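You operate a simulated robot arm through the tools that you are given. There is no shell and no other tool. Be economical: measure what you need, move in short steps, check, and stop when the job is done.

Carry out the task below with a simulated two-armed robot. There is one attempt and no reset: what you move stays moved.

Task
Take the silver weight from the top of the board stand and leave it in the inside of the hopper. Put three of the bobbins from the top of the sample table on the top of the side table. Put the paper cone from the top of the sample table on the top of the gauge table. Turn the winder three tension knob to 25 cN. Put the pad on the top of the collector cabinet away on the top of the packing table. Put the slide block on the top of the packing table. Any order will do.

It is judged by the outcome, as a careful person would: the job done as asked, and still so three seconds after it is handed in. It fails if anything else is knocked over, pushed out of place, dropped, spilled or broken.

Robot
Two 7-joint arms with two-finger parallel grippers on one trunk, on a base that drives. Base frame: it is fixed to the floor where the robot stands at the start and does not move with it; the origin is under the middle of the robot, x ahead of it, y to its left, z up; the surface under the hand at the start is at about z = 740. Units: mm, rad, N and s.
The left shoulder is at the start at [80, 131, 947], the right one opposite. With the tool pointing down near the work surface each hand reaches from about 400 to 860 mm from the robot's upright axis, wherever it stands, measured 20 degrees to its own side. Places, roughly: bobbin [2750, 4250, 1000]; inside of the hopper [-2000, 1700, 900]; pad (25x13x4 cm) [200, -2400, 900]; paper cone (7x7x17 cm) [3100, 4500, 1000]; slide block (5x4x4 cm) [1000, -600, 800]; top of the gauge table [1900, 6300, 800]; top of the packing table [700, 1100, 800]; top of the side table [3000, 2100, 800]; weight [500, -250, 750]; winder three tension knob [-1900, -2100, 800]. Payload 1.57 kg a hand.
Tool frame (each hand has its own): the origin (TCP) lies between the finger pads and is the grasp point; the fingertips stand 30 mm ahead of it; z points along the fingers, y is the line along which they close. Largest opening 110 mm; finger width 24, thickness 12; the body of the gripper, 48 by 112 mm, starts 78 mm behind the TCP.
Orientation is that of the tool frame in the base frame, as a unit quaternion [x, y, z, w]. With the fingers straight down and closing along the base's y, the tool's x points along the base's -x, its y along +y and its z along -z.

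Tools
- The arms move only by the tool servo_tool. It takes "left_plan", "right_plan" or both (then of equal length, played together; a hand with none holds still); each is one flat list of numbers, 7 for each row, row after row: the shift along the tool's x, y, z in mm, then the turn, a rotation vector about the tool's x, y, z in rad, then the gripper command, from -1 (fully open) to 1 (shut), values between in proportion. In form: [x, y, z, rx, ry, rz, hand, x, y, z, rx, ry, rz, hand, ...]. A call has 1 to 12 rows; each row is the pose to reach, as a shift and turn from the pose commanded when the call began, along the tool's axes at that moment. Rows are played at 5 a second. More than 50 mm and 0.15 rad between two rows, or a gripper value outside its range, and nothing of the call is played. Where a pose cannot be reached the arm comes as near as it can. A force on the tool above 40 N (or 10 N above the force at the start of the call, whichever is more), or a blocked arm, ends the call early, and 0.2 s more pass. The fingers move at their own pace (about 108 mm/s each) and stop on an object; they squeeze with about 42 N. The grip force told is the motor's: it shows also when the fingers shut on nothing. Time passes only in rows, and 0.2 s behind the last, so rows that repeat a pose let the fingers close. The reply holds the time, the measured pose of the TCP, the force on the tool along the base axes, the opening and the grip force, in the units named above and with some noise, with the torque about the TCP (base axes, N m) and any sound that the robot's microphone picked up.
- Cameras (640 x 400 px; columns grow to the right, rows downward): "scene" is now at [-50.9, -12.1, 1434.4]; the picture's right is [0.01, -1.00, 0.00], its down [-0.58, -0.01, -0.82] and it looks along [0.82, 0.01, -0.58] (base axes); focal length 280 px, centre (320, 200). "left" rides on the left gripper at [70, -16, -141] in its tool frame; the picture's right is [0.23, 0.97, 0.00], its down [-0.86, 0.20, -0.48] and it looks along [-0.47, 0.11, 0.88] (tool axes); focal length 222 px, centre (320, 200). "right" rides on the right gripper at [70, 16, -141] in its tool frame; the picture's right is [-0.23, 0.97, 0.00], its down [-0.86, -0.20, -0.48] and it looks along [-0.47, -0.11, 0.88] (tool axes); focal length 222 px, centre (320, 200). There is no depth. A picture from a camera that has moved, and an enlarged one, comes with that camera's place and axes in the base frame and with its lens. The place of the scene camera against the robot may be out by one fixed shift of up to 25 mm in any direction.
- get_image(camera): a new picture of that camera. No time passes.
- drive_base(legs): drives the robot by 1 to 6 legs, each [ahead, left, turn to the left] in mm, mm and rad, along the robot's own axes; the way and the turn of a leg run together, so that a leg with both is an arc; at most 1500 mm and 3.142 rad a leg. The arms and the cameras ride along, it lands a little off, and it stops where it bumps. It gives what a move gives.
- pan_tilt(pan, tilt): turns the head with the scene camera to pan (to the left, within 1.902 rad either way) and tilt (down, from -0.506 to 1.204), counted from straight ahead of the robot. It gives what a move gives.
- zoom(camera, box): a new picture of the part [left, top, right, bottom] of that camera's present view, enlarged. No time passes.
- finish_job(): hands the job in; it is judged then, once.

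Work in short steps. Places have to be worked out from the pictures, the camera data and where the tool is seen: move nearer, look again, correct. Check each grasp and each placing, and mend what went wrong. You have 217 turns and 208 pictures in all, those below and enlarged ones among them. Open the grippers and draw the arms clear of the work before you hand the job in, unless the task says otherwise; then end with one line.

The tools are called after "Emit:" as a command line: name --argument value ..., lists and objects as JSON in quotes. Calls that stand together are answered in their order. servo_tool: Moves the arms, as the interface text tells. Its arguments: {"type":"object","properties":{"left_plan":{"type":"array","items":{"type":"number"}},"right_plan":{"type":"array","items":{"type":"number"}}},"required":[]} The other tools are called the same way: drive_base (legs) drives the base; pan_tilt (pan, tilt) turns the head that bears the scene camera; get_image (camera) takes a picture; zoom (camera, box) takes an enlarged picture of a part of a camera's view; finish_job () hands the job in.

At the start:

```text
time: 0.0
left_position: [347.1, 71.5, 1063.9]
left_tool_rot: [0.0, 1.0, 0.0, 0.0]
left_wrist_force: [1.2, 0.6, 0.3]
left_moment: [0.02, 0.0, 0.01]
left_gripper_width: 110.3
left_finger_force: 0.1
right_position: [443.3, -348.6, 1072.0]
right_tool_rot: [0.0, 1.0, 0.0, 0.001]
right_wrist_force: [0.3, -0.7, 1.3]
right_moment: [-0.01, 0.0, 0.02]
right_gripper_width: 110.0
right_finger_force: 0.1
robot x, y, heading: [0.9, 1.1, -0.002]
head pan, tilt: [0.01, 0.618]
```

scene: 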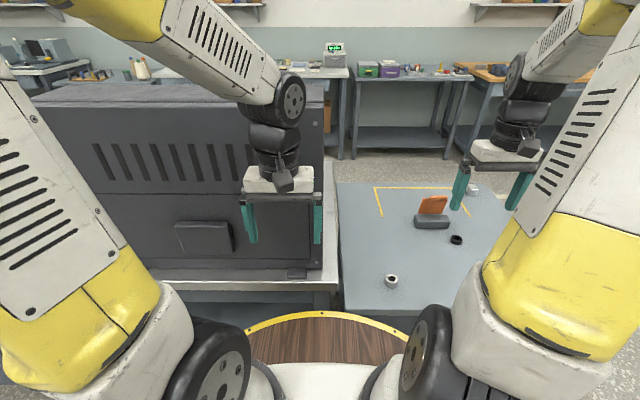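
right: 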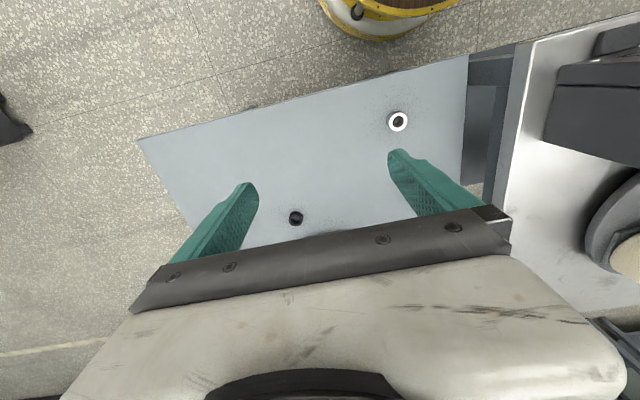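
left: 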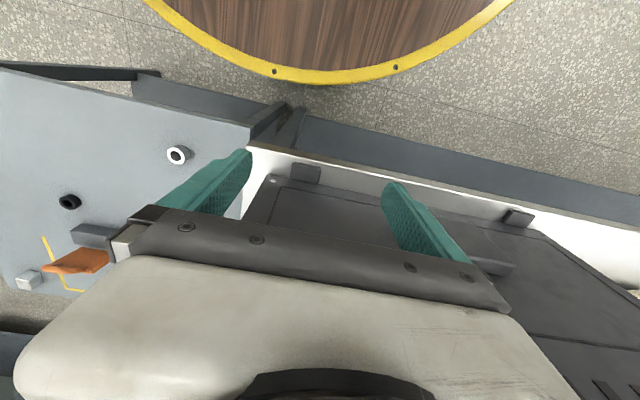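

I start by looking closer at the stand in front of the robot.

Emit:
zoom --camera "scene" --box '[340, 160, 540, 300]'

Emit:
zoom --camera "scene" --box '[300, 0, 640, 180]'

```text
2.86 times, centred on (440, 230) of scene
camera zoom: at [-50.9, -12.1, 1434.4], right [0.01, -1.0, 0.0], down [-0.58, -0.01, -0.82], along [0.82, 0.01, -0.58], focal length 801 px, centre (-23, 114)
```

zoom: 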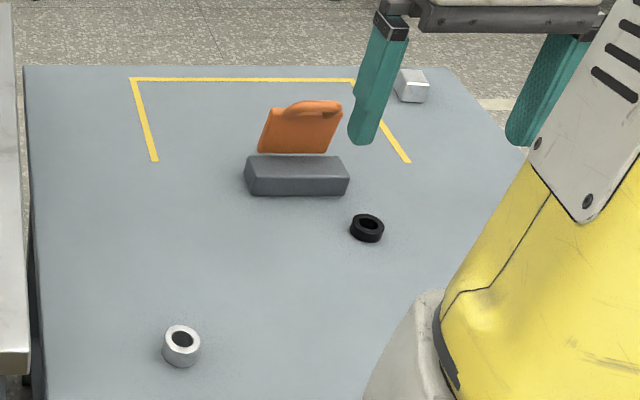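

```text
1.88 times, centred on (470, 90) of scene
camera zoom: at [-50.9, -12.1, 1434.4], right [0.01, -1.0, 0.0], down [-0.58, -0.01, -0.82], along [0.82, 0.01, -0.58], focal length 528 px, centre (38, 407)
```

zoom: 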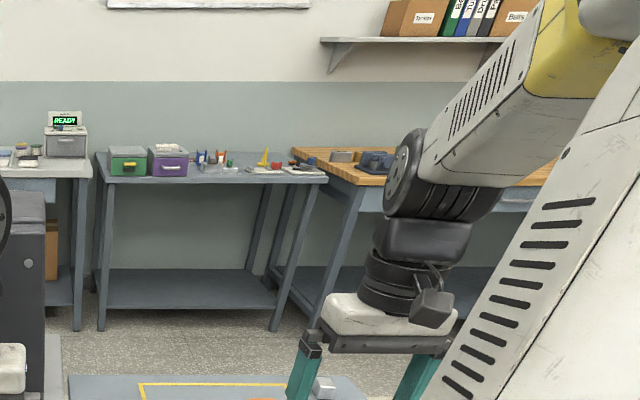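

The silver ring at about (493,-217) is the weight, and the grey block at about (985,-665) the slide block. I move the right hand above the weight.

Emit:
servo_tool --right_plan '[-8, 20, 36, 0, 0, 0, -1, -16, 40, 72, 0, 0, 0, -1, -24, 60, 108, 0, 0, 0, -1, -32, 80, 144, 0, 0, 0, -1, -40, 100, 180, 0, 0, 0, -1, -46, 120, 210, 0, 0, 0, -1, -50, 132, 222, 0, 0, 0, -1]'

Emit:
get_image --camera "right"

```text
time: 1.6
left_position: [346.2, 70.0, 1064.4]
left_tool_rot: [0.0, 1.0, 0.0, 0.0]
left_wrist_force: [-0.3, -0.4, -0.3]
left_moment: [0.01, -0.03, 0.0]
left_gripper_width: 110.1
left_finger_force: 0.0
right_position: [492.4, -216.4, 854.7]
right_tool_rot: [0.0, 1.0, 0.001, 0.0]
right_wrist_force: [-0.4, -0.3, 0.2]
right_moment: [0.0, 0.0, -0.02]
right_gripper_width: 109.8
right_finger_force: 0.0
robot x, y, heading: [-2.3, -0.7, -0.001]
head pan, tilt: [0.01, 0.618]
```

```text
202 pictures are left
camera right: at [423.4, -201.3, 995.1], right [0.23, 0.97, 0.0], down [0.85, -0.2, 0.48], along [0.47, -0.11, -0.88], focal length 222 px, centre (320, 200)
```

right: 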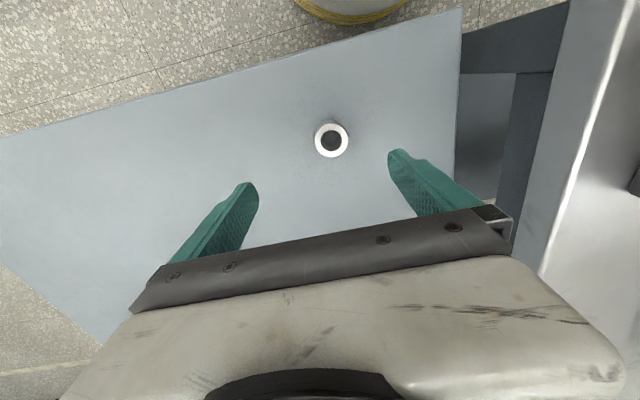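

The ring is at about (482,-203). I centre over it, go down with the tips just above the stand, and close.

Emit:
servo_tool --right_plan '[10, 13, 0, 0, 0, 0, -1, 10, 13, 40, 0, 0, 0, -1, 10, 13, 78, 0, 0, 0, -1, 10, 13, 78, 0, 0, 0, 0, 10, 13, 78, 0, 0, 0, 1, 10, 13, 78, 0, 0, 0, 1, 10, 13, 78, 0, 0, 0, 1]'

Emit:
get_image --camera "right"

```text
time: 3.2
left_position: [347.3, 72.7, 1065.4]
left_tool_rot: [0.001, 1.0, 0.0, -0.001]
left_wrist_force: [0.7, -0.4, 0.1]
left_moment: [0.01, -0.03, 0.05]
left_gripper_width: 109.8
left_finger_force: 0.0
right_position: [479.5, -200.4, 772.0]
right_tool_rot: [0.0, 1.0, -0.001, 0.0]
right_wrist_force: [-0.1, 0.0, 1.0]
right_moment: [0.01, -0.04, -0.02]
right_gripper_width: 34.9
right_finger_force: 41.9
robot x, y, heading: [0.8, -1.7, -0.0]
head pan, tilt: [0.01, 0.618]
```

```text
201 pictures are left
camera right: at [411.7, -185.3, 913.0], right [0.23, 0.97, 0.0], down [0.86, -0.2, 0.48], along [0.47, -0.11, -0.88], focal length 222 px, centre (320, 200)
```

right: 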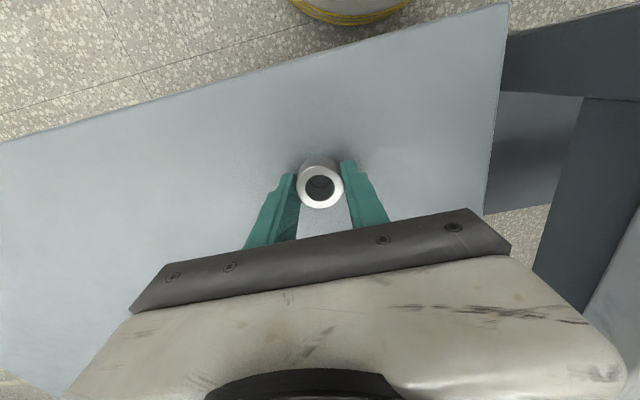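

The weight is gripped (35 mm). I lift it high and then look around with the head.

Emit:
servo_tool --right_plan '[0, 0, -45, 0, 0, 0, 1, 0, 0, -90, 0, 0, 0, 1, 0, 0, -135, 0, 0, 0, 1, 0, 0, -180, 0, 0, 0, 1, 0, 0, -225, 0, 0, 0, 1, 20, -20, -265, 0, 0, 0, 1, 40, -40, -300, 0, 0, 0, 1]'

Emit:
pan_tilt --pan -0.9 --tilt 0.6

Emit:
get_image --camera "scene"

Emit:
pan_tilt --pan -1.9 --tilt 0.45

Emit:
get_image --camera "scene"

Emit:
pan_tilt --pan 1.0 --tilt 0.45

Emit:
get_image --camera "scene"

Emit:
pan_tilt --pan 1.9 --tilt 0.45

Emit:
get_image --camera "scene"

```text
time: 4.8
left_position: [347.4, 71.3, 1065.4]
left_tool_rot: [0.0, 1.0, 0.0, 0.0]
left_wrist_force: [-0.1, -0.5, 0.8]
left_moment: [-0.01, 0.01, 0.01]
left_gripper_width: 110.2
left_finger_force: 0.0
right_position: [444.4, -242.4, 1071.5]
right_tool_rot: [0.0, 1.0, 0.0, -0.001]
right_wrist_force: [-0.1, -0.8, -0.7]
right_moment: [-0.02, 0.02, 0.02]
right_gripper_width: 0.0
right_finger_force: 21.5
robot x, y, heading: [-1.7, -1.2, -0.006]
head pan, tilt: [0.01, 0.618]
```

```text
time: 6.0
left_position: [347.1, 72.1, 1065.5]
left_tool_rot: [0.0, 1.0, 0.0, 0.0]
left_wrist_force: [0.1, 0.8, 1.0]
left_moment: [-0.04, 0.01, 0.0]
left_gripper_width: 109.7
left_finger_force: 0.0
right_position: [444.6, -242.6, 1072.3]
right_tool_rot: [0.0, 1.0, 0.0, 0.0]
right_wrist_force: [0.3, 0.1, -0.2]
right_moment: [0.0, -0.03, 0.02]
right_gripper_width: 0.1
right_finger_force: 21.9
robot x, y, heading: [-1.2, -3.7, 0.002]
head pan, tilt: [-0.901, 0.6]
```

```text
200 pictures are left
camera scene: at [-83.9, -82.3, 1435.8], right [-0.78, -0.62, 0.0], down [-0.35, 0.44, -0.82], along [0.51, -0.65, -0.57], focal length 280 px, centre (320, 200)
```

scene: 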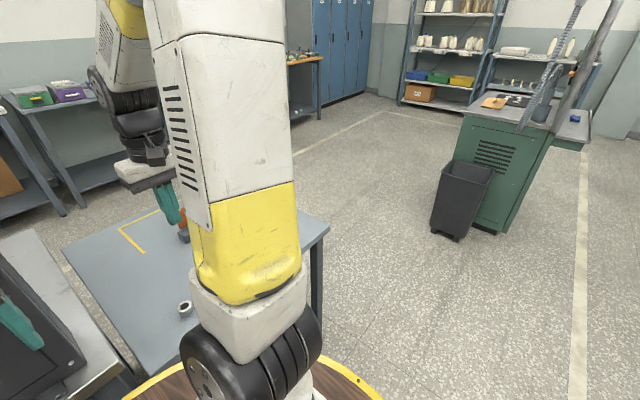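

```text
time: 7.3
left_position: [346.4, 71.7, 1065.2]
left_tool_rot: [0.0, 1.0, 0.0, 0.0]
left_wrist_force: [0.6, -0.5, -0.4]
left_moment: [0.01, 0.01, -0.01]
left_gripper_width: 110.4
left_finger_force: 0.0
right_position: [445.4, -242.7, 1072.1]
right_tool_rot: [-0.001, 1.0, 0.0, 0.0]
right_wrist_force: [0.5, 0.3, -0.1]
right_moment: [0.02, -0.02, -0.02]
right_gripper_width: 0.1
right_finger_force: 21.6
robot x, y, heading: [1.3, 0.9, 0.003]
head pan, tilt: [-1.901, 0.45]
```

```text
199 pictures are left
camera scene: at [-168.5, -100.0, 1449.4], right [-0.95, 0.32, 0.0], down [0.14, 0.41, -0.9], along [-0.29, -0.85, -0.44], focal length 280 px, centre (320, 200)
```

scene: 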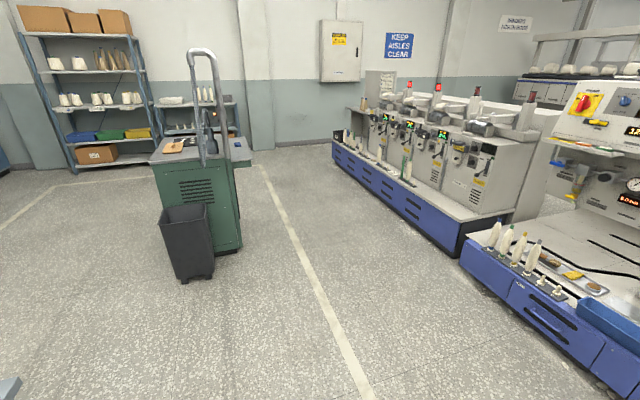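

```text
time: 9.8
left_position: [347.2, 72.5, 1064.4]
left_tool_rot: [0.0, 1.0, 0.0, 0.0]
left_wrist_force: [-0.5, 0.6, 0.2]
left_moment: [0.0, -0.02, 0.01]
left_gripper_width: 110.1
left_finger_force: 0.0
right_position: [444.4, -243.3, 1072.6]
right_tool_rot: [0.0, 1.0, 0.0, 0.0]
right_wrist_force: [1.0, -0.1, 0.1]
right_moment: [-0.01, -0.01, 0.03]
right_gripper_width: 0.1
right_finger_force: 21.4
robot x, y, heading: [-2.7, -2.6, -0.001]
head pan, tilt: [1.0, 0.45]
```

```text
198 pictures are left
camera scene: at [-89.1, 64.3, 1449.4], right [0.84, -0.54, 0.0], down [-0.24, -0.37, -0.9], along [0.49, 0.76, -0.44], focal length 280 px, centre (320, 200)
```

scene: 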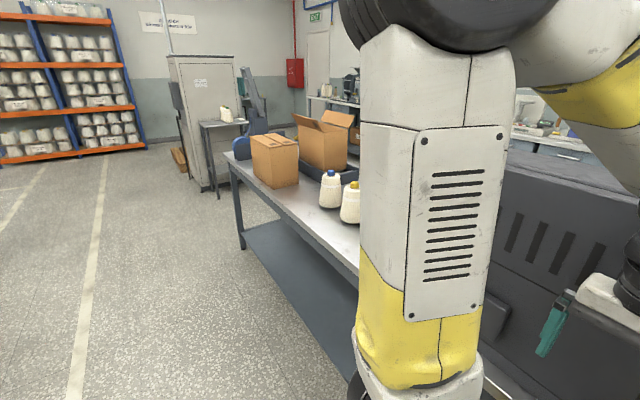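

```text
time: 11.0
left_position: [346.5, 71.1, 1065.9]
left_tool_rot: [-0.001, 1.0, -0.001, -0.001]
left_wrist_force: [-0.2, 0.9, 0.1]
left_moment: [0.03, 0.01, 0.0]
left_gripper_width: 110.1
left_finger_force: 0.0
right_position: [445.2, -243.0, 1073.2]
right_tool_rot: [0.0, 1.0, 0.0, 0.0]
right_wrist_force: [-1.0, 0.0, 0.6]
right_moment: [0.02, 0.0, 0.02]
right_gripper_width: 0.0
right_finger_force: 21.5
robot x, y, heading: [2.5, -1.1, 0.005]
head pan, tilt: [1.901, 0.45]
```

```text
197 pictures are left
camera scene: at [-168.5, 74.0, 1449.4], right [0.95, 0.32, 0.0], down [0.14, -0.41, -0.9], along [-0.29, 0.85, -0.44], focal length 280 px, centre (320, 200)
```

scene: 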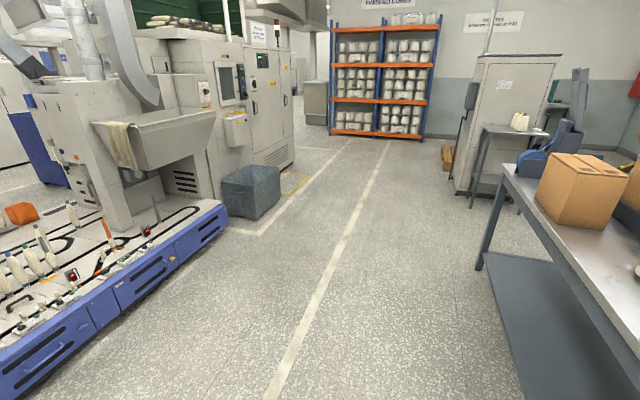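

The gripper reads shut on nothing, so the weight slipped out. I look where it is now.

Emit:
get_image --camera "right"

Emit:
pan_tilt --pan -0.2 --tilt 0.75

Emit:
get_image --camera "scene"

```text
196 pictures are left
camera right: at [376.6, -227.3, 1214.0], right [0.23, 0.97, 0.0], down [0.86, -0.2, 0.48], along [0.47, -0.11, -0.88], focal length 222 px, centre (320, 200)
```

right: 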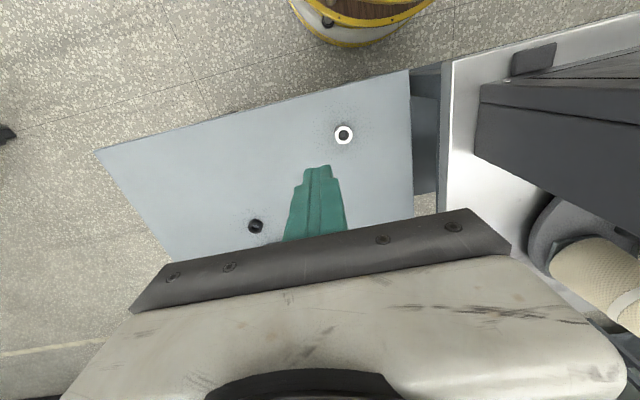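

```text
time: 13.0
left_position: [347.4, 70.6, 1065.6]
left_tool_rot: [0.0, 1.0, 0.0, -0.001]
left_wrist_force: [0.1, 0.8, 1.2]
left_moment: [0.01, -0.03, 0.03]
left_gripper_width: 109.9
left_finger_force: 0.0
right_position: [445.1, -241.1, 1071.8]
right_tool_rot: [0.0, 1.0, 0.0, 0.0]
right_wrist_force: [0.8, 0.2, 0.5]
right_moment: [-0.03, 0.02, 0.03]
right_gripper_width: 0.0
right_finger_force: 21.7
robot x, y, heading: [0.2, 2.1, -0.002]
head pan, tilt: [-0.201, 0.75]
```

```text
195 pictures are left
camera scene: at [-57.6, -29.5, 1423.0], right [-0.2, -0.98, 0.0], down [-0.67, 0.14, -0.73], along [0.72, -0.15, -0.68], focal length 280 px, centre (320, 200)
```

scene: 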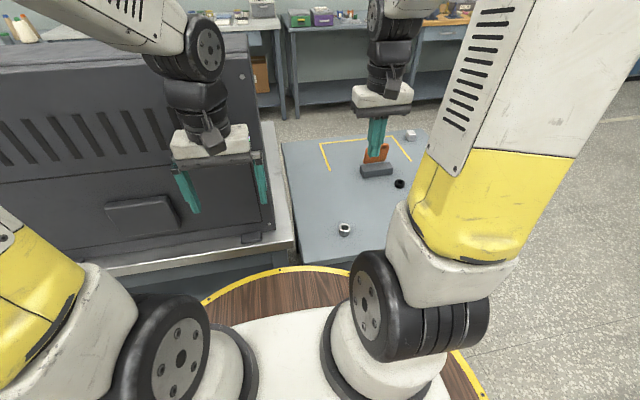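

The ring is still at its place near (481,-203). I go back over it, opened, stopping a bit above.

Emit:
servo_tool --right_plan '[-10, 10, 40, 0, 0, 0, -1, -20, 20, 80, 0, 0, 0, -1, -30, 30, 120, 0, 0, 0, -1, -36, 39, 160, 0, 0, 0, -1, -36, 39, 205, 0, 0, 0, -1, -36, 39, 250, 0, 0, 0, -1, -36, 39, 285, 0, 0, 0, -1, -36, 39, 300, 0, 0, 0, -1, -36, 39, 306, 0, 0, 0, -1]'

Emit:
zoom --camera "right" --box '[220, 100, 420, 240]'

```text
time: 15.1
left_position: [344.8, 72.1, 1064.9]
left_tool_rot: [0.0, 1.0, 0.0, 0.001]
left_wrist_force: [-1.0, -0.4, 0.3]
left_moment: [-0.01, 0.01, 0.01]
left_gripper_width: 109.8
left_finger_force: 0.1
right_position: [479.5, -204.0, 770.0]
right_tool_rot: [0.0, 1.0, 0.0, 0.001]
right_wrist_force: [-4.8, 1.9, 18.2]
right_moment: [-0.03, 0.35, -0.05]
right_gripper_width: 110.1
right_finger_force: 0.2
robot x, y, heading: [-0.5, -0.8, 0.002]
head pan, tilt: [-0.201, 0.75]
stopped in row 9 (right hand): the force on the tool passed its limit at 47 N (the readings are from after the stop); the commanded pose is now the measured one
```

```text
2.86 times, centred on (320, 170) of right
camera zoom: at [411.0, -189.2, 911.2], right [0.23, 0.97, 0.0], down [0.85, -0.2, 0.48], along [0.47, -0.11, -0.88], focal length 635 px, centre (320, 286)
```

zoom: 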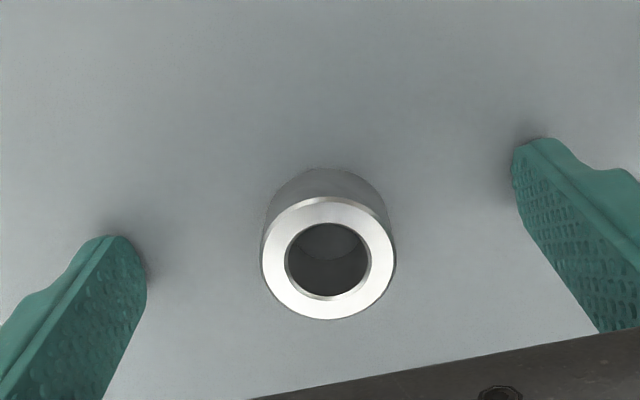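

Contact put the surface at z≈739; the ring is centred between the fingers. I raise 2 mm, close longer, and lift slowly.

Emit:
servo_tool --right_plan '[0, 0, -2, 0, 0, 0, -1, 0, 0, -2, 0, 0, 0, 0, 0, 0, -2, 0, 0, 0, 1, 0, 0, -2, 0, 0, 0, 1, 0, 0, -2, 0, 0, 0, 1, 0, 0, -2, 0, 0, 0, 1, 0, 0, -4, 0, 0, 0, 1, 0, 0, -8, 0, 0, 0, 1, 0, 0, -14, 0, 0, 0, 1, 0, 0, -20, 0, 0, 0, 1]'

Emit:
get_image --camera "right"

```text
time: 17.3
left_position: [347.5, 71.8, 1065.4]
left_tool_rot: [0.0, 1.0, 0.0, 0.0]
left_wrist_force: [-0.4, 0.2, 0.3]
left_moment: [0.0, 0.01, -0.01]
left_gripper_width: 110.1
left_finger_force: 0.0
right_position: [480.5, -205.7, 790.7]
right_tool_rot: [-0.001, 1.0, 0.0, 0.001]
right_wrist_force: [0.8, 0.1, -1.2]
right_moment: [-0.02, -0.03, 0.01]
right_gripper_width: 35.1
right_finger_force: 41.8
robot x, y, heading: [5.4, -1.4, -0.002]
head pan, tilt: [-0.201, 0.75]
```

```text
193 pictures are left
camera right: at [412.1, -189.9, 931.8], right [0.23, 0.97, 0.0], down [0.85, -0.2, 0.48], along [0.47, -0.11, -0.88], focal length 222 px, centre (320, 200)
```

right: 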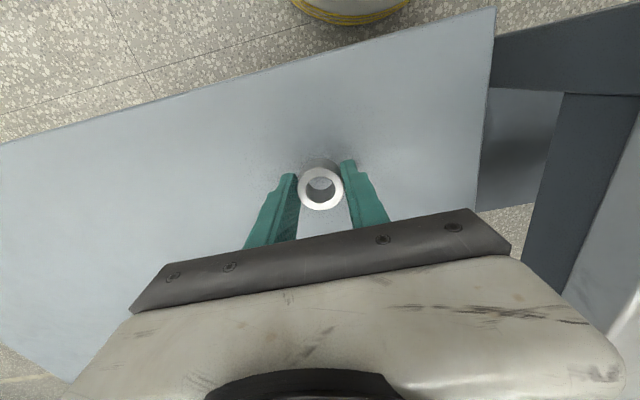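

The ring is now in the air. I lift on at a modest pace.

Emit:
servo_tool --right_plan '[0, 0, -15, 0, 0, 0, 1, 0, 0, -40, 0, 0, 0, 1, 0, 0, -65, 0, 0, 0, 1, 0, 0, -90, 0, 0, 0, 1, 0, 0, -115, 0, 0, 0, 1, 0, 0, -140, 0, 0, 0, 1, 0, 0, -165, 0, 0, 0, 1, 0, 0, -190, 0, 0, 0, 1, 0, 0, -215, 0, 0, 0, 1, 0, 0, -240, 0, 0, 0, 1, 0, 0, -260, 0, 0, 0, 1, 0, 0, -270, 0, 0, 0, 1]'

Emit:
get_image --camera "right"

```text
time: 19.9
left_position: [347.4, 72.7, 1066.0]
left_tool_rot: [0.0, 1.0, 0.0, 0.0]
left_wrist_force: [-0.5, -0.2, 0.2]
left_moment: [-0.03, 0.01, 0.05]
left_gripper_width: 110.0
left_finger_force: 0.0
right_position: [479.1, -204.7, 1058.2]
right_tool_rot: [0.0, 1.0, 0.0, 0.001]
right_wrist_force: [0.4, -0.2, -1.3]
right_moment: [-0.02, 0.03, 0.02]
right_gripper_width: 35.2
right_finger_force: 42.3
robot x, y, heading: [2.1, 0.2, -0.002]
head pan, tilt: [-0.201, 0.75]
```

```text
192 pictures are left
camera right: at [410.5, -189.6, 1199.5], right [0.23, 0.97, 0.0], down [0.85, -0.2, 0.48], along [0.47, -0.11, -0.88], focal length 222 px, centre (320, 200)
```

right: 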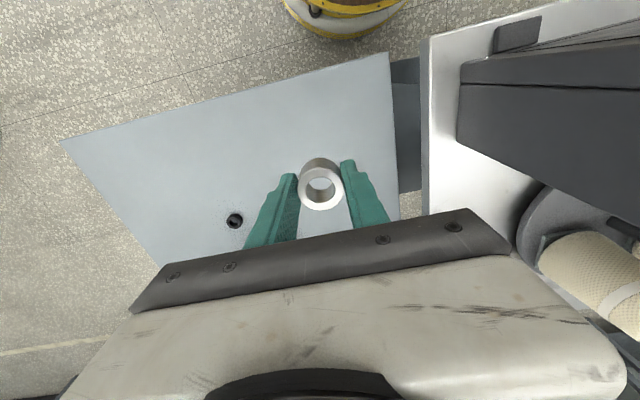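

The weight holds. Now I drive around to the right side of the stand so the left hand can take the slide block (about (974,-651)).

Emit:
drive_base --legs '[[-150, 0, 0], [0, -1215, 0], [1330, 0, 0], [0, 0, 1.571]]'

Emit:
pan_tilt --pan 0.3 --tilt 0.8

Emit:
get_image --camera "scene"

Emit:
get_image --camera "left"

```text
time: 37.3
left_position: [1155.9, -856.1, 1064.7]
left_tool_rot: [0.711, -0.703, 0.0, 0.0]
left_wrist_force: [-0.5, 0.4, -0.8]
left_moment: [-0.02, -0.02, -0.03]
left_gripper_width: 109.8
left_finger_force: 0.0
right_position: [1431.9, -719.8, 1058.1]
right_tool_rot: [0.712, -0.702, 0.0, 0.0]
right_wrist_force: [0.4, -0.1, -0.7]
right_moment: [-0.01, -0.03, 0.01]
right_gripper_width: 35.1
right_finger_force: 41.5
robot x, y, heading: [1232.8, -1202.6, 1.587]
head pan, tilt: [-0.201, 0.75]
```

```text
time: 38.2
left_position: [1156.1, -857.7, 1065.3]
left_tool_rot: [0.711, -0.703, 0.001, 0.0]
left_wrist_force: [0.1, -0.9, 1.1]
left_moment: [0.02, 0.05, 0.01]
left_gripper_width: 110.1
left_finger_force: 0.0
right_position: [1431.3, -720.1, 1058.0]
right_tool_rot: [0.711, -0.703, -0.001, 0.0]
right_wrist_force: [-0.1, 0.1, -1.6]
right_moment: [0.01, -0.02, 0.02]
right_gripper_width: 35.1
right_finger_force: 42.0
robot x, y, heading: [1231.4, -1201.0, 1.58]
head pan, tilt: [0.3, 0.799]
```

```text
191 pictures are left
camera scene: at [1210.5, -1278.7, 1419.0], right [0.95, 0.31, 0.0], down [0.22, -0.68, -0.7], along [-0.21, 0.66, -0.72], focal length 280 px, centre (320, 200)
```

scene: 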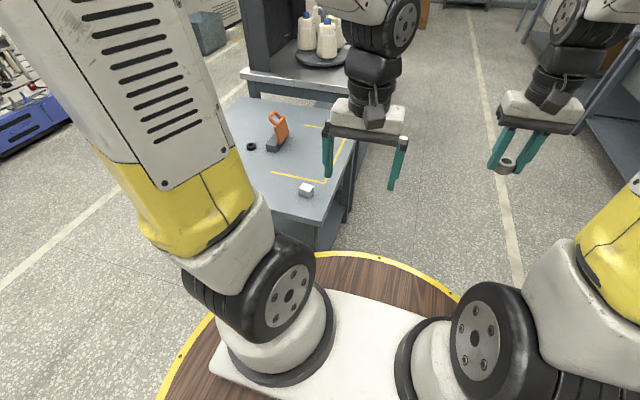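

```text
190 pictures are left
camera left: at [1172.8, -927.8, 1207.0], right [-0.97, -0.24, 0.0], down [-0.21, 0.85, 0.48], along [-0.11, 0.46, -0.88], focal length 222 px, centre (320, 200)
```

left: 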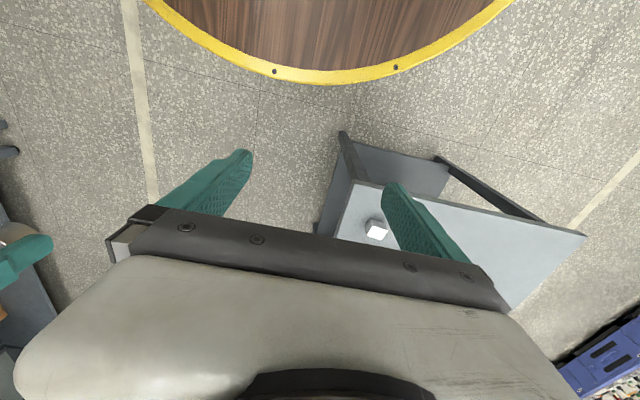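

The block is at about (963,-646), in reach of the left hand. I zoom to see its orientation.

Emit:
zoom --camera "scene" --box '[260, 150, 360, 215]'

Emit:
zoom --camera "left" --box '[320, 180, 440, 260]'

```text
6.15 times, centred on (310, 182) of scene
camera zoom: at [1210.5, -1278.7, 1419.0], right [0.95, 0.31, 0.0], down [0.22, -0.68, -0.7], along [-0.21, 0.66, -0.72], focal length 1725 px, centre (382, 308)
```

zoom: 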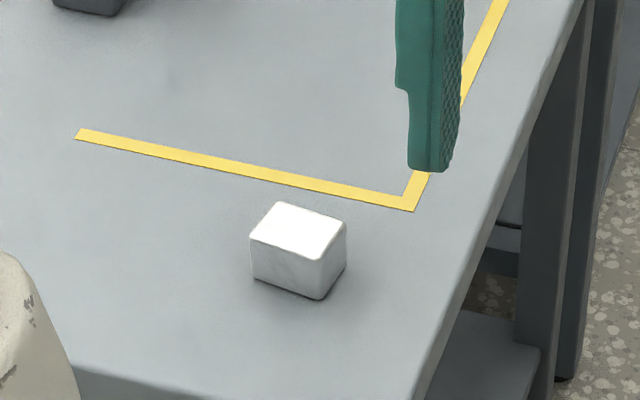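

```text
5.00 times, centred on (380, 220) of left
camera zoom: at [1172.8, -927.8, 1207.0], right [-0.97, -0.24, 0.0], down [-0.21, 0.85, 0.48], along [-0.11, 0.46, -0.88], focal length 1111 px, centre (20, 100)
```

zoom: 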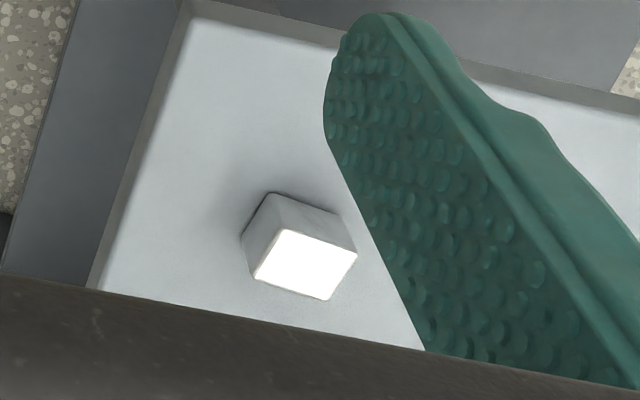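

The block's sides lie along the base axes. I bring the open left hand above it.

Emit:
servo_tool --left_plan '[-26, 23.4, 23, 0, 0, 0, -1, -52, 46.8, 46, 0, 0, 0, -1, -78, 70, 69, 0, 0, 0, -1, -104, 93.5, 92, 0, 0, 0, -1, -130, 117, 115, 0, 0, 0, -1, -156, 140, 138, 0, 0, 0, -1, -182, 164, 161, 0, 0, 0, -1, -208, 187, 185, 0, 0, 0, -1, -208, 187, 185, 0, 0, 0, -1]'

Emit:
get_image --camera "left"

```text
time: 40.2
left_position: [968.3, -650.8, 881.9]
left_tool_rot: [0.711, -0.703, -0.001, 0.001]
left_wrist_force: [0.4, -0.4, 0.1]
left_moment: [0.01, -0.03, -0.02]
left_gripper_width: 110.3
left_finger_force: 0.0
right_position: [1431.4, -720.3, 1058.1]
right_tool_rot: [0.712, -0.702, -0.001, 0.0]
right_wrist_force: [0.3, -0.3, -1.4]
right_moment: [-0.01, -0.01, 0.0]
right_gripper_width: 35.0
right_finger_force: 42.2
robot x, y, heading: [1233.6, -1204.8, 1.581]
head pan, tilt: [0.3, 0.799]
```

```text
187 pictures are left
camera left: at [983.4, -721.4, 1023.7], right [-0.97, -0.24, 0.0], down [-0.21, 0.85, 0.48], along [-0.11, 0.46, -0.88], focal length 222 px, centre (320, 200)
```

left: 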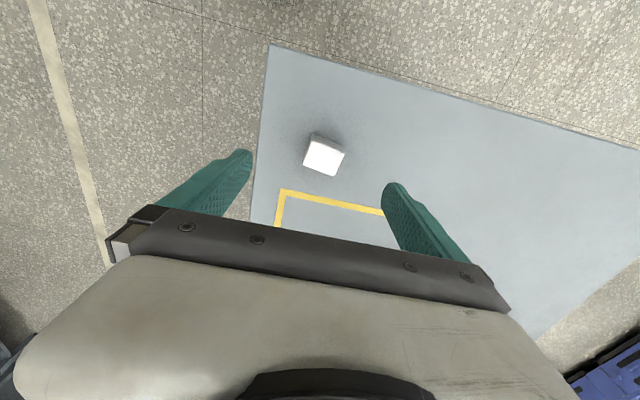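

I correct by a few mm, go down to z≈772, and close.

Emit:
servo_tool --left_plan '[-3, 5.5, 40, 0, 0, 0, -1, -3, 5.5, 80, 0, 0, 0, -1, -3, 5.5, 109, 0, 0, 0, -1, -3, 5.5, 109, 0, 0, 0, 0, -3, 5.5, 109, 0, 0, 0, 1, -3, 5.5, 109, 0, 0, 0, 1, -3, 5.5, 109, 0, 0, 0, 1, -3, 5.5, 107, 0, 0, 0, 1, -3, 5.5, 103, 0, 0, 0, 1, -3, 5.5, 97, 0, 0, 0, 1, -3, 5.5, 89, 0, 0, 0, 1]'

Emit:
get_image --camera "left"

```text
time: 42.6
left_position: [960.0, -647.8, 790.8]
left_tool_rot: [0.711, -0.703, 0.0, 0.0]
left_wrist_force: [-0.1, -0.3, -1.1]
left_moment: [-0.04, -0.03, 0.02]
left_gripper_width: 43.5
left_finger_force: 42.0
right_position: [1431.1, -720.5, 1058.2]
right_tool_rot: [0.711, -0.703, 0.0, 0.0]
right_wrist_force: [0.3, -0.4, -1.1]
right_moment: [-0.03, 0.01, 0.0]
right_gripper_width: 35.1
right_finger_force: 42.2
robot x, y, heading: [1232.5, -1203.4, 1.582]
head pan, tilt: [0.3, 0.799]
```

```text
186 pictures are left
camera left: at [977.7, -719.5, 932.4], right [-0.97, -0.24, 0.0], down [-0.21, 0.85, 0.48], along [-0.11, 0.46, -0.88], focal length 222 px, centre (320, 200)
```

left: 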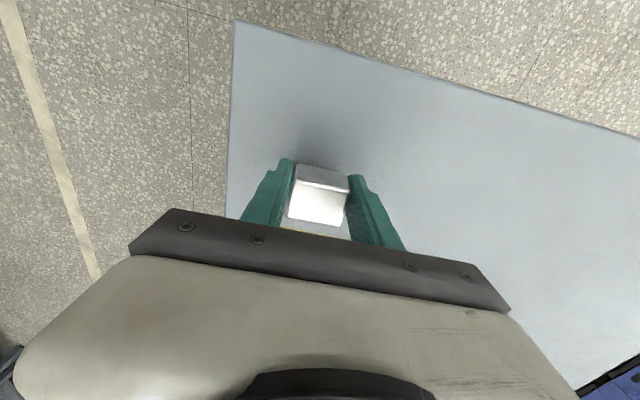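

The block is held. I raise it and draw the left arm back.

Emit:
servo_tool --left_plan '[0, 0, -25, 0, 0, 0, 1, 0, 0, -55, 0, 0, 0, 1, 0, 0, -85, 0, 0, 0, 1, 0, 0, -115, 0, 0, 0, 1, 20, -20, -145, 0, 0, 0, 1, 45, -40, -175, 0, 0, 0, 1, 70, -65, -205, 0, 0, 0, 1, 95, -90, -230, 0, 0, 0, 1, 120, -110, -250, 0, 0, 0, 1, 145, -130, -265, 0, 0, 0, 1, 170, -150, -275, 0, 0, 0, 1, 195, -170, -280, 0, 0, 0, 1]'

Emit:
pan_tilt --pan 0 --tilt 0.3

Emit:
get_image --camera "scene"

Emit:
pan_tilt --pan -0.8 --tilt 0.3

Emit:
get_image --camera "scene"

```text
time: 45.2
left_position: [1136.3, -839.5, 1073.8]
left_tool_rot: [0.711, -0.703, 0.001, 0.0]
left_wrist_force: [0.1, 0.6, -1.9]
left_moment: [-0.04, 0.02, 0.0]
left_gripper_width: 43.5
left_finger_force: 42.2
right_position: [1431.6, -720.3, 1057.9]
right_tool_rot: [0.711, -0.703, 0.0, 0.0]
right_wrist_force: [0.2, 0.5, -0.9]
right_moment: [0.0, -0.01, -0.03]
right_gripper_width: 35.1
right_finger_force: 41.6
robot x, y, heading: [1232.4, -1203.8, 1.585]
head pan, tilt: [0.3, 0.799]
```

```text
time: 46.1
left_position: [1137.1, -839.9, 1074.0]
left_tool_rot: [0.711, -0.703, 0.0, 0.0]
left_wrist_force: [0.1, -0.6, -1.7]
left_moment: [-0.03, 0.01, 0.03]
left_gripper_width: 43.8
left_finger_force: 42.0
right_position: [1430.4, -721.2, 1058.2]
right_tool_rot: [0.711, -0.703, -0.001, -0.001]
right_wrist_force: [0.2, -0.1, -1.7]
right_moment: [-0.02, 0.0, 0.03]
right_gripper_width: 35.2
right_finger_force: 41.8
robot x, y, heading: [1237.2, -1202.8, 1.581]
head pan, tilt: [0.0, 0.3]
```

```text
185 pictures are left
camera scene: at [1234.0, -1262.1, 1463.2], right [1.0, 0.01, 0.0], down [0.0, -0.3, -0.95], along [-0.01, 0.95, -0.3], focal length 280 px, centre (320, 200)
```

scene: 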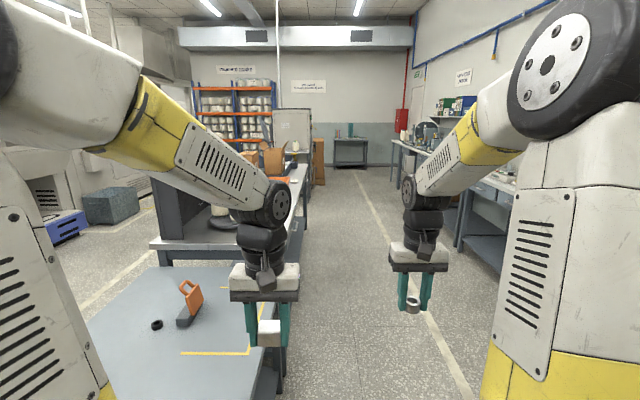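

```text
time: 47.3
left_position: [1137.0, -839.1, 1072.8]
left_tool_rot: [0.711, -0.703, 0.0, 0.0]
left_wrist_force: [-0.5, 0.9, -0.5]
left_moment: [-0.01, 0.03, 0.0]
left_gripper_width: 43.6
left_finger_force: 41.9
right_position: [1430.3, -721.2, 1057.3]
right_tool_rot: [0.711, -0.703, -0.001, -0.001]
right_wrist_force: [0.0, -1.0, -1.0]
right_moment: [0.01, -0.03, 0.0]
right_gripper_width: 35.2
right_finger_force: 42.0
robot x, y, heading: [1234.5, -1202.8, 1.58]
head pan, tilt: [-0.799, 0.3]
```

```text
184 pictures are left
camera scene: at [1301.3, -1289.4, 1463.3], right [0.71, -0.71, 0.0], down [-0.21, -0.21, -0.96], along [0.68, 0.68, -0.3], focal length 280 px, centre (320, 200)
```

scene: 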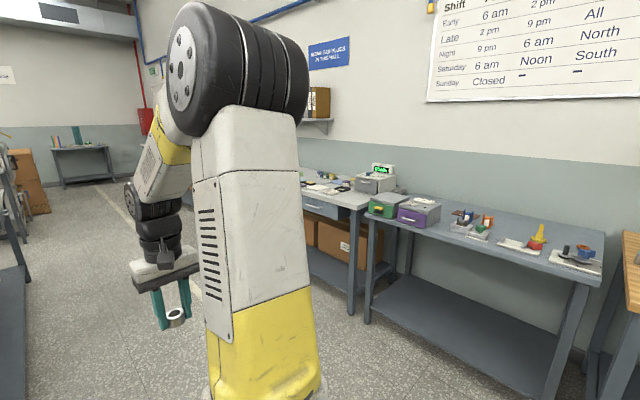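

I drive around to the near side of the packing table, via the aisle at x≈-150.

Emit:
drive_base --legs '[[0, 1385, 0], [1150, 0, 0], [1150, 0, 0], [0, 0, -1.58]]'

Emit:
pan_tilt --pan 0.3 --tilt 0.6

Emit:
get_image --camera "scene"

Emit:
get_image --camera "left"

```text
time: 69.2
left_position: [72.7, 1203.5, 1073.8]
left_tool_rot: [-0.015, 1.0, 0.0, 0.0]
left_wrist_force: [0.1, -0.6, -1.4]
left_moment: [-0.02, 0.03, -0.01]
left_gripper_width: 43.4
left_finger_force: 41.7
right_position: [197.4, 911.1, 1058.4]
right_tool_rot: [-0.015, 1.0, 0.0, 0.002]
right_wrist_force: [0.9, -0.4, -1.8]
right_moment: [0.0, 0.0, -0.02]
right_gripper_width: 35.2
right_finger_force: 42.6
robot x, y, heading: [-287.2, 1101.8, 0.029]
head pan, tilt: [-0.799, 0.3]
```

```text
time: 70.5
left_position: [73.2, 1203.4, 1072.5]
left_tool_rot: [-0.016, 1.0, 0.0, 0.0]
left_wrist_force: [-0.6, -0.4, -1.6]
left_moment: [0.01, -0.03, 0.02]
left_gripper_width: 43.4
left_finger_force: 42.4
right_position: [196.9, 911.0, 1058.0]
right_tool_rot: [-0.015, 1.0, 0.0, 0.001]
right_wrist_force: [-1.3, 0.2, -1.2]
right_moment: [0.0, -0.05, -0.01]
right_gripper_width: 35.1
right_finger_force: 41.8
robot x, y, heading: [-288.3, 1101.8, 0.028]
head pan, tilt: [0.3, 0.6]
```

```text
183 pictures are left
camera scene: at [-343.0, 1112.8, 1435.9], right [0.32, -0.95, 0.0], down [-0.53, -0.18, -0.83], along [0.78, 0.27, -0.56], focal length 280 px, centre (320, 200)
```

scene: 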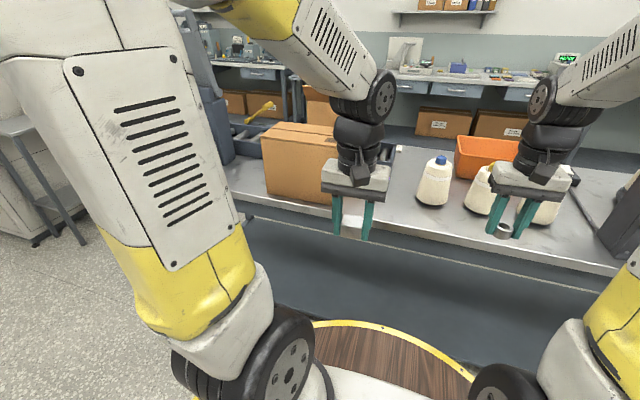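

```text
182 pictures are left
camera left: at [3.4, 1183.3, 1215.3], right [-0.26, 0.97, 0.0], down [0.85, 0.22, 0.48], along [0.46, 0.12, -0.88], focal length 222 px, centre (320, 200)
```

left: 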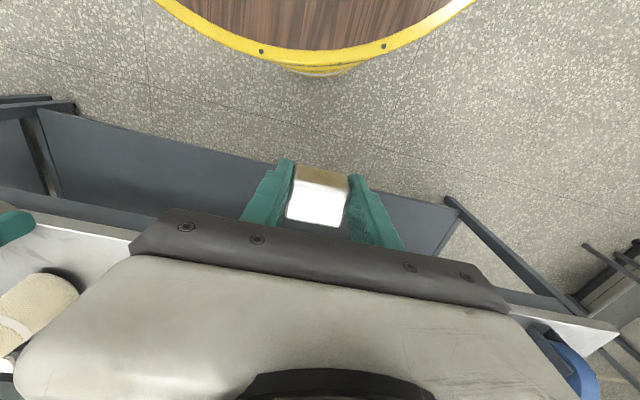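

I zoom on the free patch between the box and the cones.

Emit:
zoom --camera "scene" --box '[230, 100, 640, 300]'

```text
1.56 times, centred on (435, 200) of scene
camera zoom: at [-343.0, 1112.8, 1435.9], right [0.32, -0.95, 0.0], down [-0.53, -0.18, -0.83], along [0.78, 0.27, -0.56], focal length 438 px, centre (140, 200)
```

zoom: 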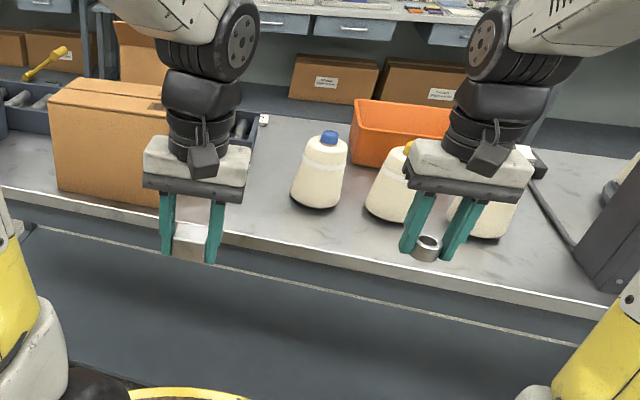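

There is free surface between the box and the cones. I drive 240 mm nearer and look from the left hand.

Emit:
drive_base --legs '[[240, 0, -0.028]]'

Emit:
servo_tool --left_plan '[-30, 0, 0, 0, 0, 0, 1, -60, 0, 0, 0, 0, 0, 1, -90, 0, 0, 0, 0, 0, 1]'

Emit:
get_image --camera "left"

Emit:
get_image --camera "scene"

```text
time: 72.3
left_position: [304.0, 1197.6, 1073.0]
left_tool_rot: [-0.001, 1.0, 0.001, 0.0]
left_wrist_force: [-0.5, -0.1, -0.7]
left_moment: [-0.03, -0.02, -0.03]
left_gripper_width: 43.4
left_finger_force: 42.1
right_position: [420.5, 900.5, 1058.8]
right_tool_rot: [-0.001, 1.0, -0.001, 0.001]
right_wrist_force: [-0.4, -0.2, -2.0]
right_moment: [-0.02, -0.01, -0.02]
right_gripper_width: 35.1
right_finger_force: 42.2
robot x, y, heading: [-61.3, 1102.8, -0.002]
head pan, tilt: [0.3, 0.6]
```

```text
time: 73.1
left_position: [393.7, 1195.0, 1074.3]
left_tool_rot: [-0.001, 1.0, 0.0, -0.001]
left_wrist_force: [-0.2, 0.6, -2.0]
left_moment: [0.04, -0.05, 0.01]
left_gripper_width: 43.3
left_finger_force: 42.0
right_position: [418.5, 900.9, 1058.1]
right_tool_rot: [0.0, 1.0, 0.0, 0.0]
right_wrist_force: [-0.7, -0.1, -1.2]
right_moment: [0.01, -0.03, -0.01]
right_gripper_width: 34.9
right_finger_force: 41.6
robot x, y, heading: [-62.7, 1105.5, 0.002]
head pan, tilt: [0.3, 0.6]
```

```text
180 pictures are left
camera left: at [322.8, 1176.5, 1215.3], right [-0.23, 0.97, 0.0], down [0.86, 0.2, 0.48], along [0.47, 0.11, -0.88], focal length 222 px, centre (320, 200)
```

left: 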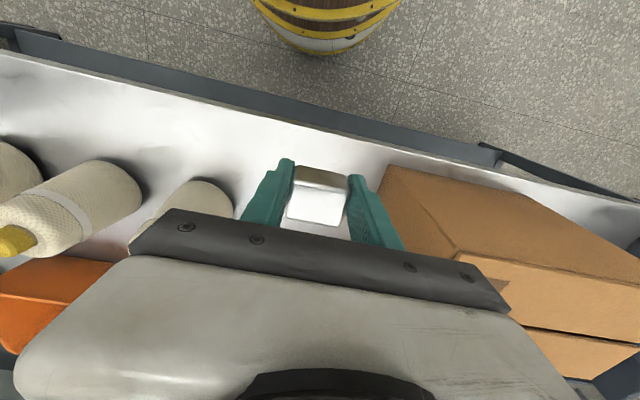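

```text
179 pictures are left
camera scene: at [-115.2, 1118.0, 1435.8], right [0.3, -0.95, 0.0], down [-0.54, -0.17, -0.83], along [0.79, 0.25, -0.56], focal length 280 px, centre (320, 200)
```

scene: 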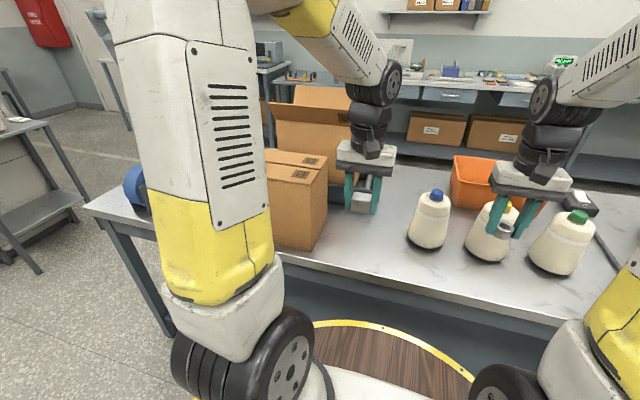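

Table edge is near x=411, the box corner near (437,1339), the cone near (548,1011). I move the block above (610,1255) and part-way down.

Emit:
servo_tool --left_plan '[-35, 10, 0, 0, 0, 0, 1, -70, 20, 0, 0, 0, 0, 1, -105, 30, 0, 0, 0, 0, 1, -140, 40, 0, 0, 0, 0, 1, -175, 50, 0, 0, 0, 0, 1, -216, 58, 0, 0, 0, 0, 1, -216, 58, 45, 0, 0, 0, 1, -216, 58, 90, 0, 0, 0, 1, -216, 58, 135, 0, 0, 0, 1, -216, 58, 170, 0, 0, 0, 1, -216, 58, 200, 0, 0, 0, 1]'

Emit:
get_image --camera "left"

Emit:
get_image --camera "scene"

```text
time: 75.5
left_position: [611.1, 1254.8, 880.7]
left_tool_rot: [0.0, 1.0, 0.0, 0.001]
left_wrist_force: [-1.0, -0.9, 4.2]
left_moment: [0.04, 0.11, 0.0]
left_gripper_width: 43.5
left_finger_force: 42.4
right_position: [419.6, 902.1, 1058.0]
right_tool_rot: [-0.001, 1.0, 0.0, 0.0]
right_wrist_force: [-0.2, 0.1, -1.6]
right_moment: [-0.01, 0.0, -0.01]
right_gripper_width: 35.0
right_finger_force: 41.8
robot x, y, heading: [-61.0, 1103.8, 0.003]
head pan, tilt: [0.3, 0.6]
stopped in row 11 (left hand): the force on the tool passed its limit at 184 N (the readings are from after the stop); the commanded pose is now the measured one
```

```text
178 pictures are left
camera left: at [540.4, 1235.9, 1021.5], right [-0.23, 0.97, 0.0], down [0.85, 0.2, 0.48], along [0.47, 0.11, -0.88], focal length 222 px, centre (320, 200)
```

left: 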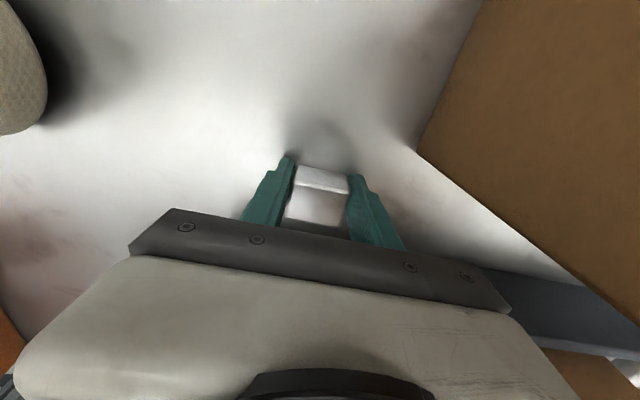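

```text
177 pictures are left
camera scene: at [-115.1, 1117.9, 1435.8], right [0.3, -0.95, 0.0], down [-0.54, -0.17, -0.83], along [0.79, 0.25, -0.56], focal length 280 px, centre (320, 200)
```

scene: 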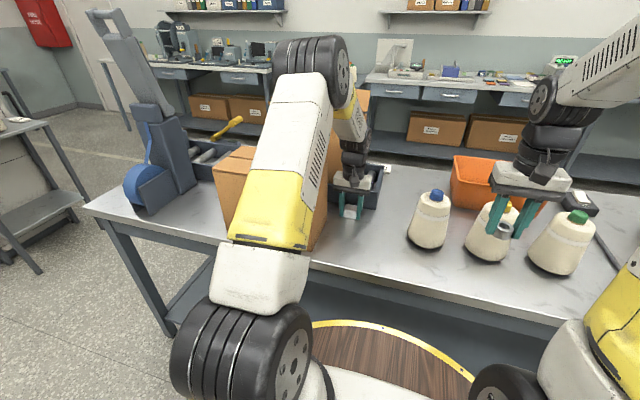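

The block touched the table (surface ≈848). It rests on it, so I open part-way and rise.

Emit:
servo_tool --left_plan '[0, 0, 0, 0, 0, 0, 0.1, 0, 0, 0, 0, 0, 0, -0.3, 0, 0, 0, 0, 0, 0, -0.3, 0, 0, -20, 0, 0, 0, -0.3, 0, 0, -60, 0, 0, 0, -0.3, 0, 0, -100, 0, 0, 0, -0.3, 0, 0, -145, 0, 0, 0, -0.3, 0, 0, -190, 0, 0, 0, -0.3]'

Emit:
get_image --camera "left"

```text
time: 77.3
left_position: [610.8, 1252.5, 1072.5]
left_tool_rot: [-0.001, 1.0, 0.0, 0.0]
left_wrist_force: [0.1, 0.5, 0.4]
left_moment: [-0.04, 0.01, 0.03]
left_gripper_width: 71.4
left_finger_force: 0.0
right_position: [420.4, 900.3, 1057.3]
right_tool_rot: [-0.001, 1.0, 0.0, 0.001]
right_wrist_force: [-0.5, -0.8, -1.9]
right_moment: [0.01, 0.01, 0.01]
right_gripper_width: 35.3
right_finger_force: 42.2
robot x, y, heading: [-60.2, 1107.9, 0.006]
head pan, tilt: [0.3, 0.6]
```

```text
176 pictures are left
camera left: at [541.0, 1234.3, 1215.1], right [-0.23, 0.97, 0.0], down [0.85, 0.2, 0.48], along [0.47, 0.11, -0.88], focal length 222 px, centre (320, 200)
```

left: 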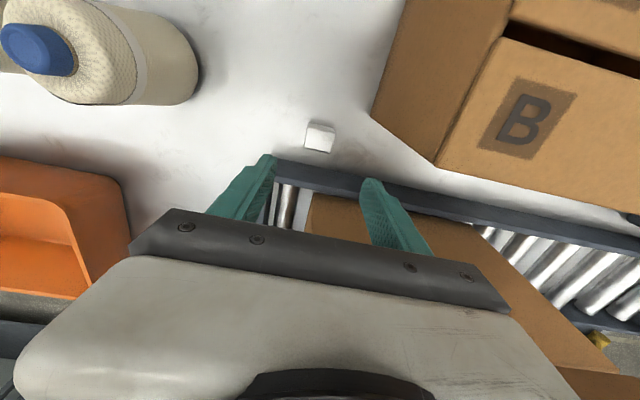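

The block stands on the packing table. I draw the left arm back and then drive toward the hopper.

Emit:
servo_tool --left_plan '[40, -8, 0, 0, 0, 0, -0.3, 80, -16, 0, 0, 0, 0, -0.3, 120, -24, 0, 0, 0, 0, -0.3, 160, -32, 0, 0, 0, 0, -0.3, 200, -40, 0, 0, 0, 0, -0.3, 240, -48, 0, 0, 0, 0, -0.3, 280, -56, 0, 0, 0, 0, -0.3, 320, -64, 0, 0, 0, 0, -0.3]'

Emit:
drive_base --legs '[[-300, 0, 0], [0, 0, 3.14], [250, -500, 0]]'

Emit:
pan_tilt --pan 0 --tilt 0.35

Emit:
get_image --camera "scene"

```text
time: 79.1
left_position: [289.5, 1189.8, 1071.6]
left_tool_rot: [-0.002, 1.0, 0.0, 0.0]
left_wrist_force: [0.2, -0.1, 0.3]
left_moment: [0.04, -0.01, 0.02]
left_gripper_width: 71.6
left_finger_force: 0.0
right_position: [418.7, 901.2, 1057.1]
right_tool_rot: [-0.001, 1.0, -0.001, 0.001]
right_wrist_force: [-0.3, 0.8, -1.5]
right_moment: [0.02, 0.05, -0.05]
right_gripper_width: 35.1
right_finger_force: 42.2
robot x, y, heading: [-61.1, 1103.6, -0.001]
head pan, tilt: [0.3, 0.6]
```

```text
time: 91.2
left_position: [-940.8, 1569.8, 1070.9]
left_tool_rot: [0.999, -0.035, 0.0, 0.0]
left_wrist_force: [0.4, 0.5, -0.1]
left_moment: [-0.01, -0.04, 0.01]
left_gripper_width: 71.6
left_finger_force: 0.1
right_position: [-1047.8, 1867.1, 1056.8]
right_tool_rot: [0.999, -0.036, -0.001, 0.0]
right_wrist_force: [-0.2, -0.1, -1.3]
right_moment: [0.0, 0.0, -0.05]
right_gripper_width: 35.2
right_finger_force: 41.9
robot x, y, heading: [-587.0, 1633.1, 3.071]
head pan, tilt: [0.3, 0.6]
```

```text
time: 92.0
left_position: [-940.2, 1569.4, 1069.4]
left_tool_rot: [0.999, -0.036, -0.001, 0.0]
left_wrist_force: [0.0, 0.4, 0.1]
left_moment: [0.01, -0.04, 0.0]
left_gripper_width: 71.2
left_finger_force: 0.1
right_position: [-1048.8, 1867.3, 1057.1]
right_tool_rot: [0.999, -0.036, -0.001, -0.001]
right_wrist_force: [0.3, 0.9, -0.8]
right_moment: [-0.04, 0.0, -0.02]
right_gripper_width: 35.0
right_finger_force: 41.8
robot x, y, heading: [-581.9, 1626.1, 3.07]
head pan, tilt: [0.0, 0.351]
```

```text
175 pictures are left
camera scene: at [-537.4, 1612.7, 1458.5], right [0.07, 1.0, 0.0], down [0.34, -0.02, -0.94], along [-0.94, 0.07, -0.34], focal length 280 px, centre (320, 200)
```

scene: 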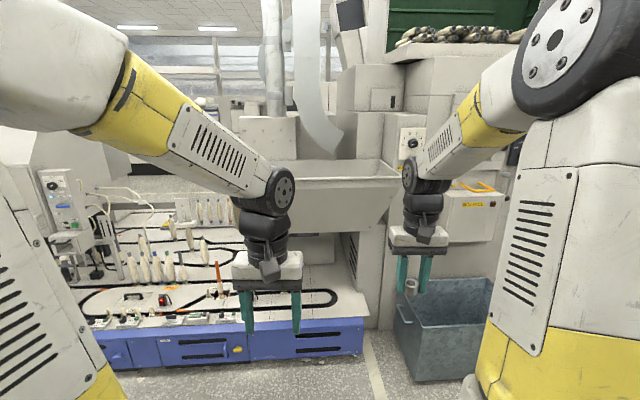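

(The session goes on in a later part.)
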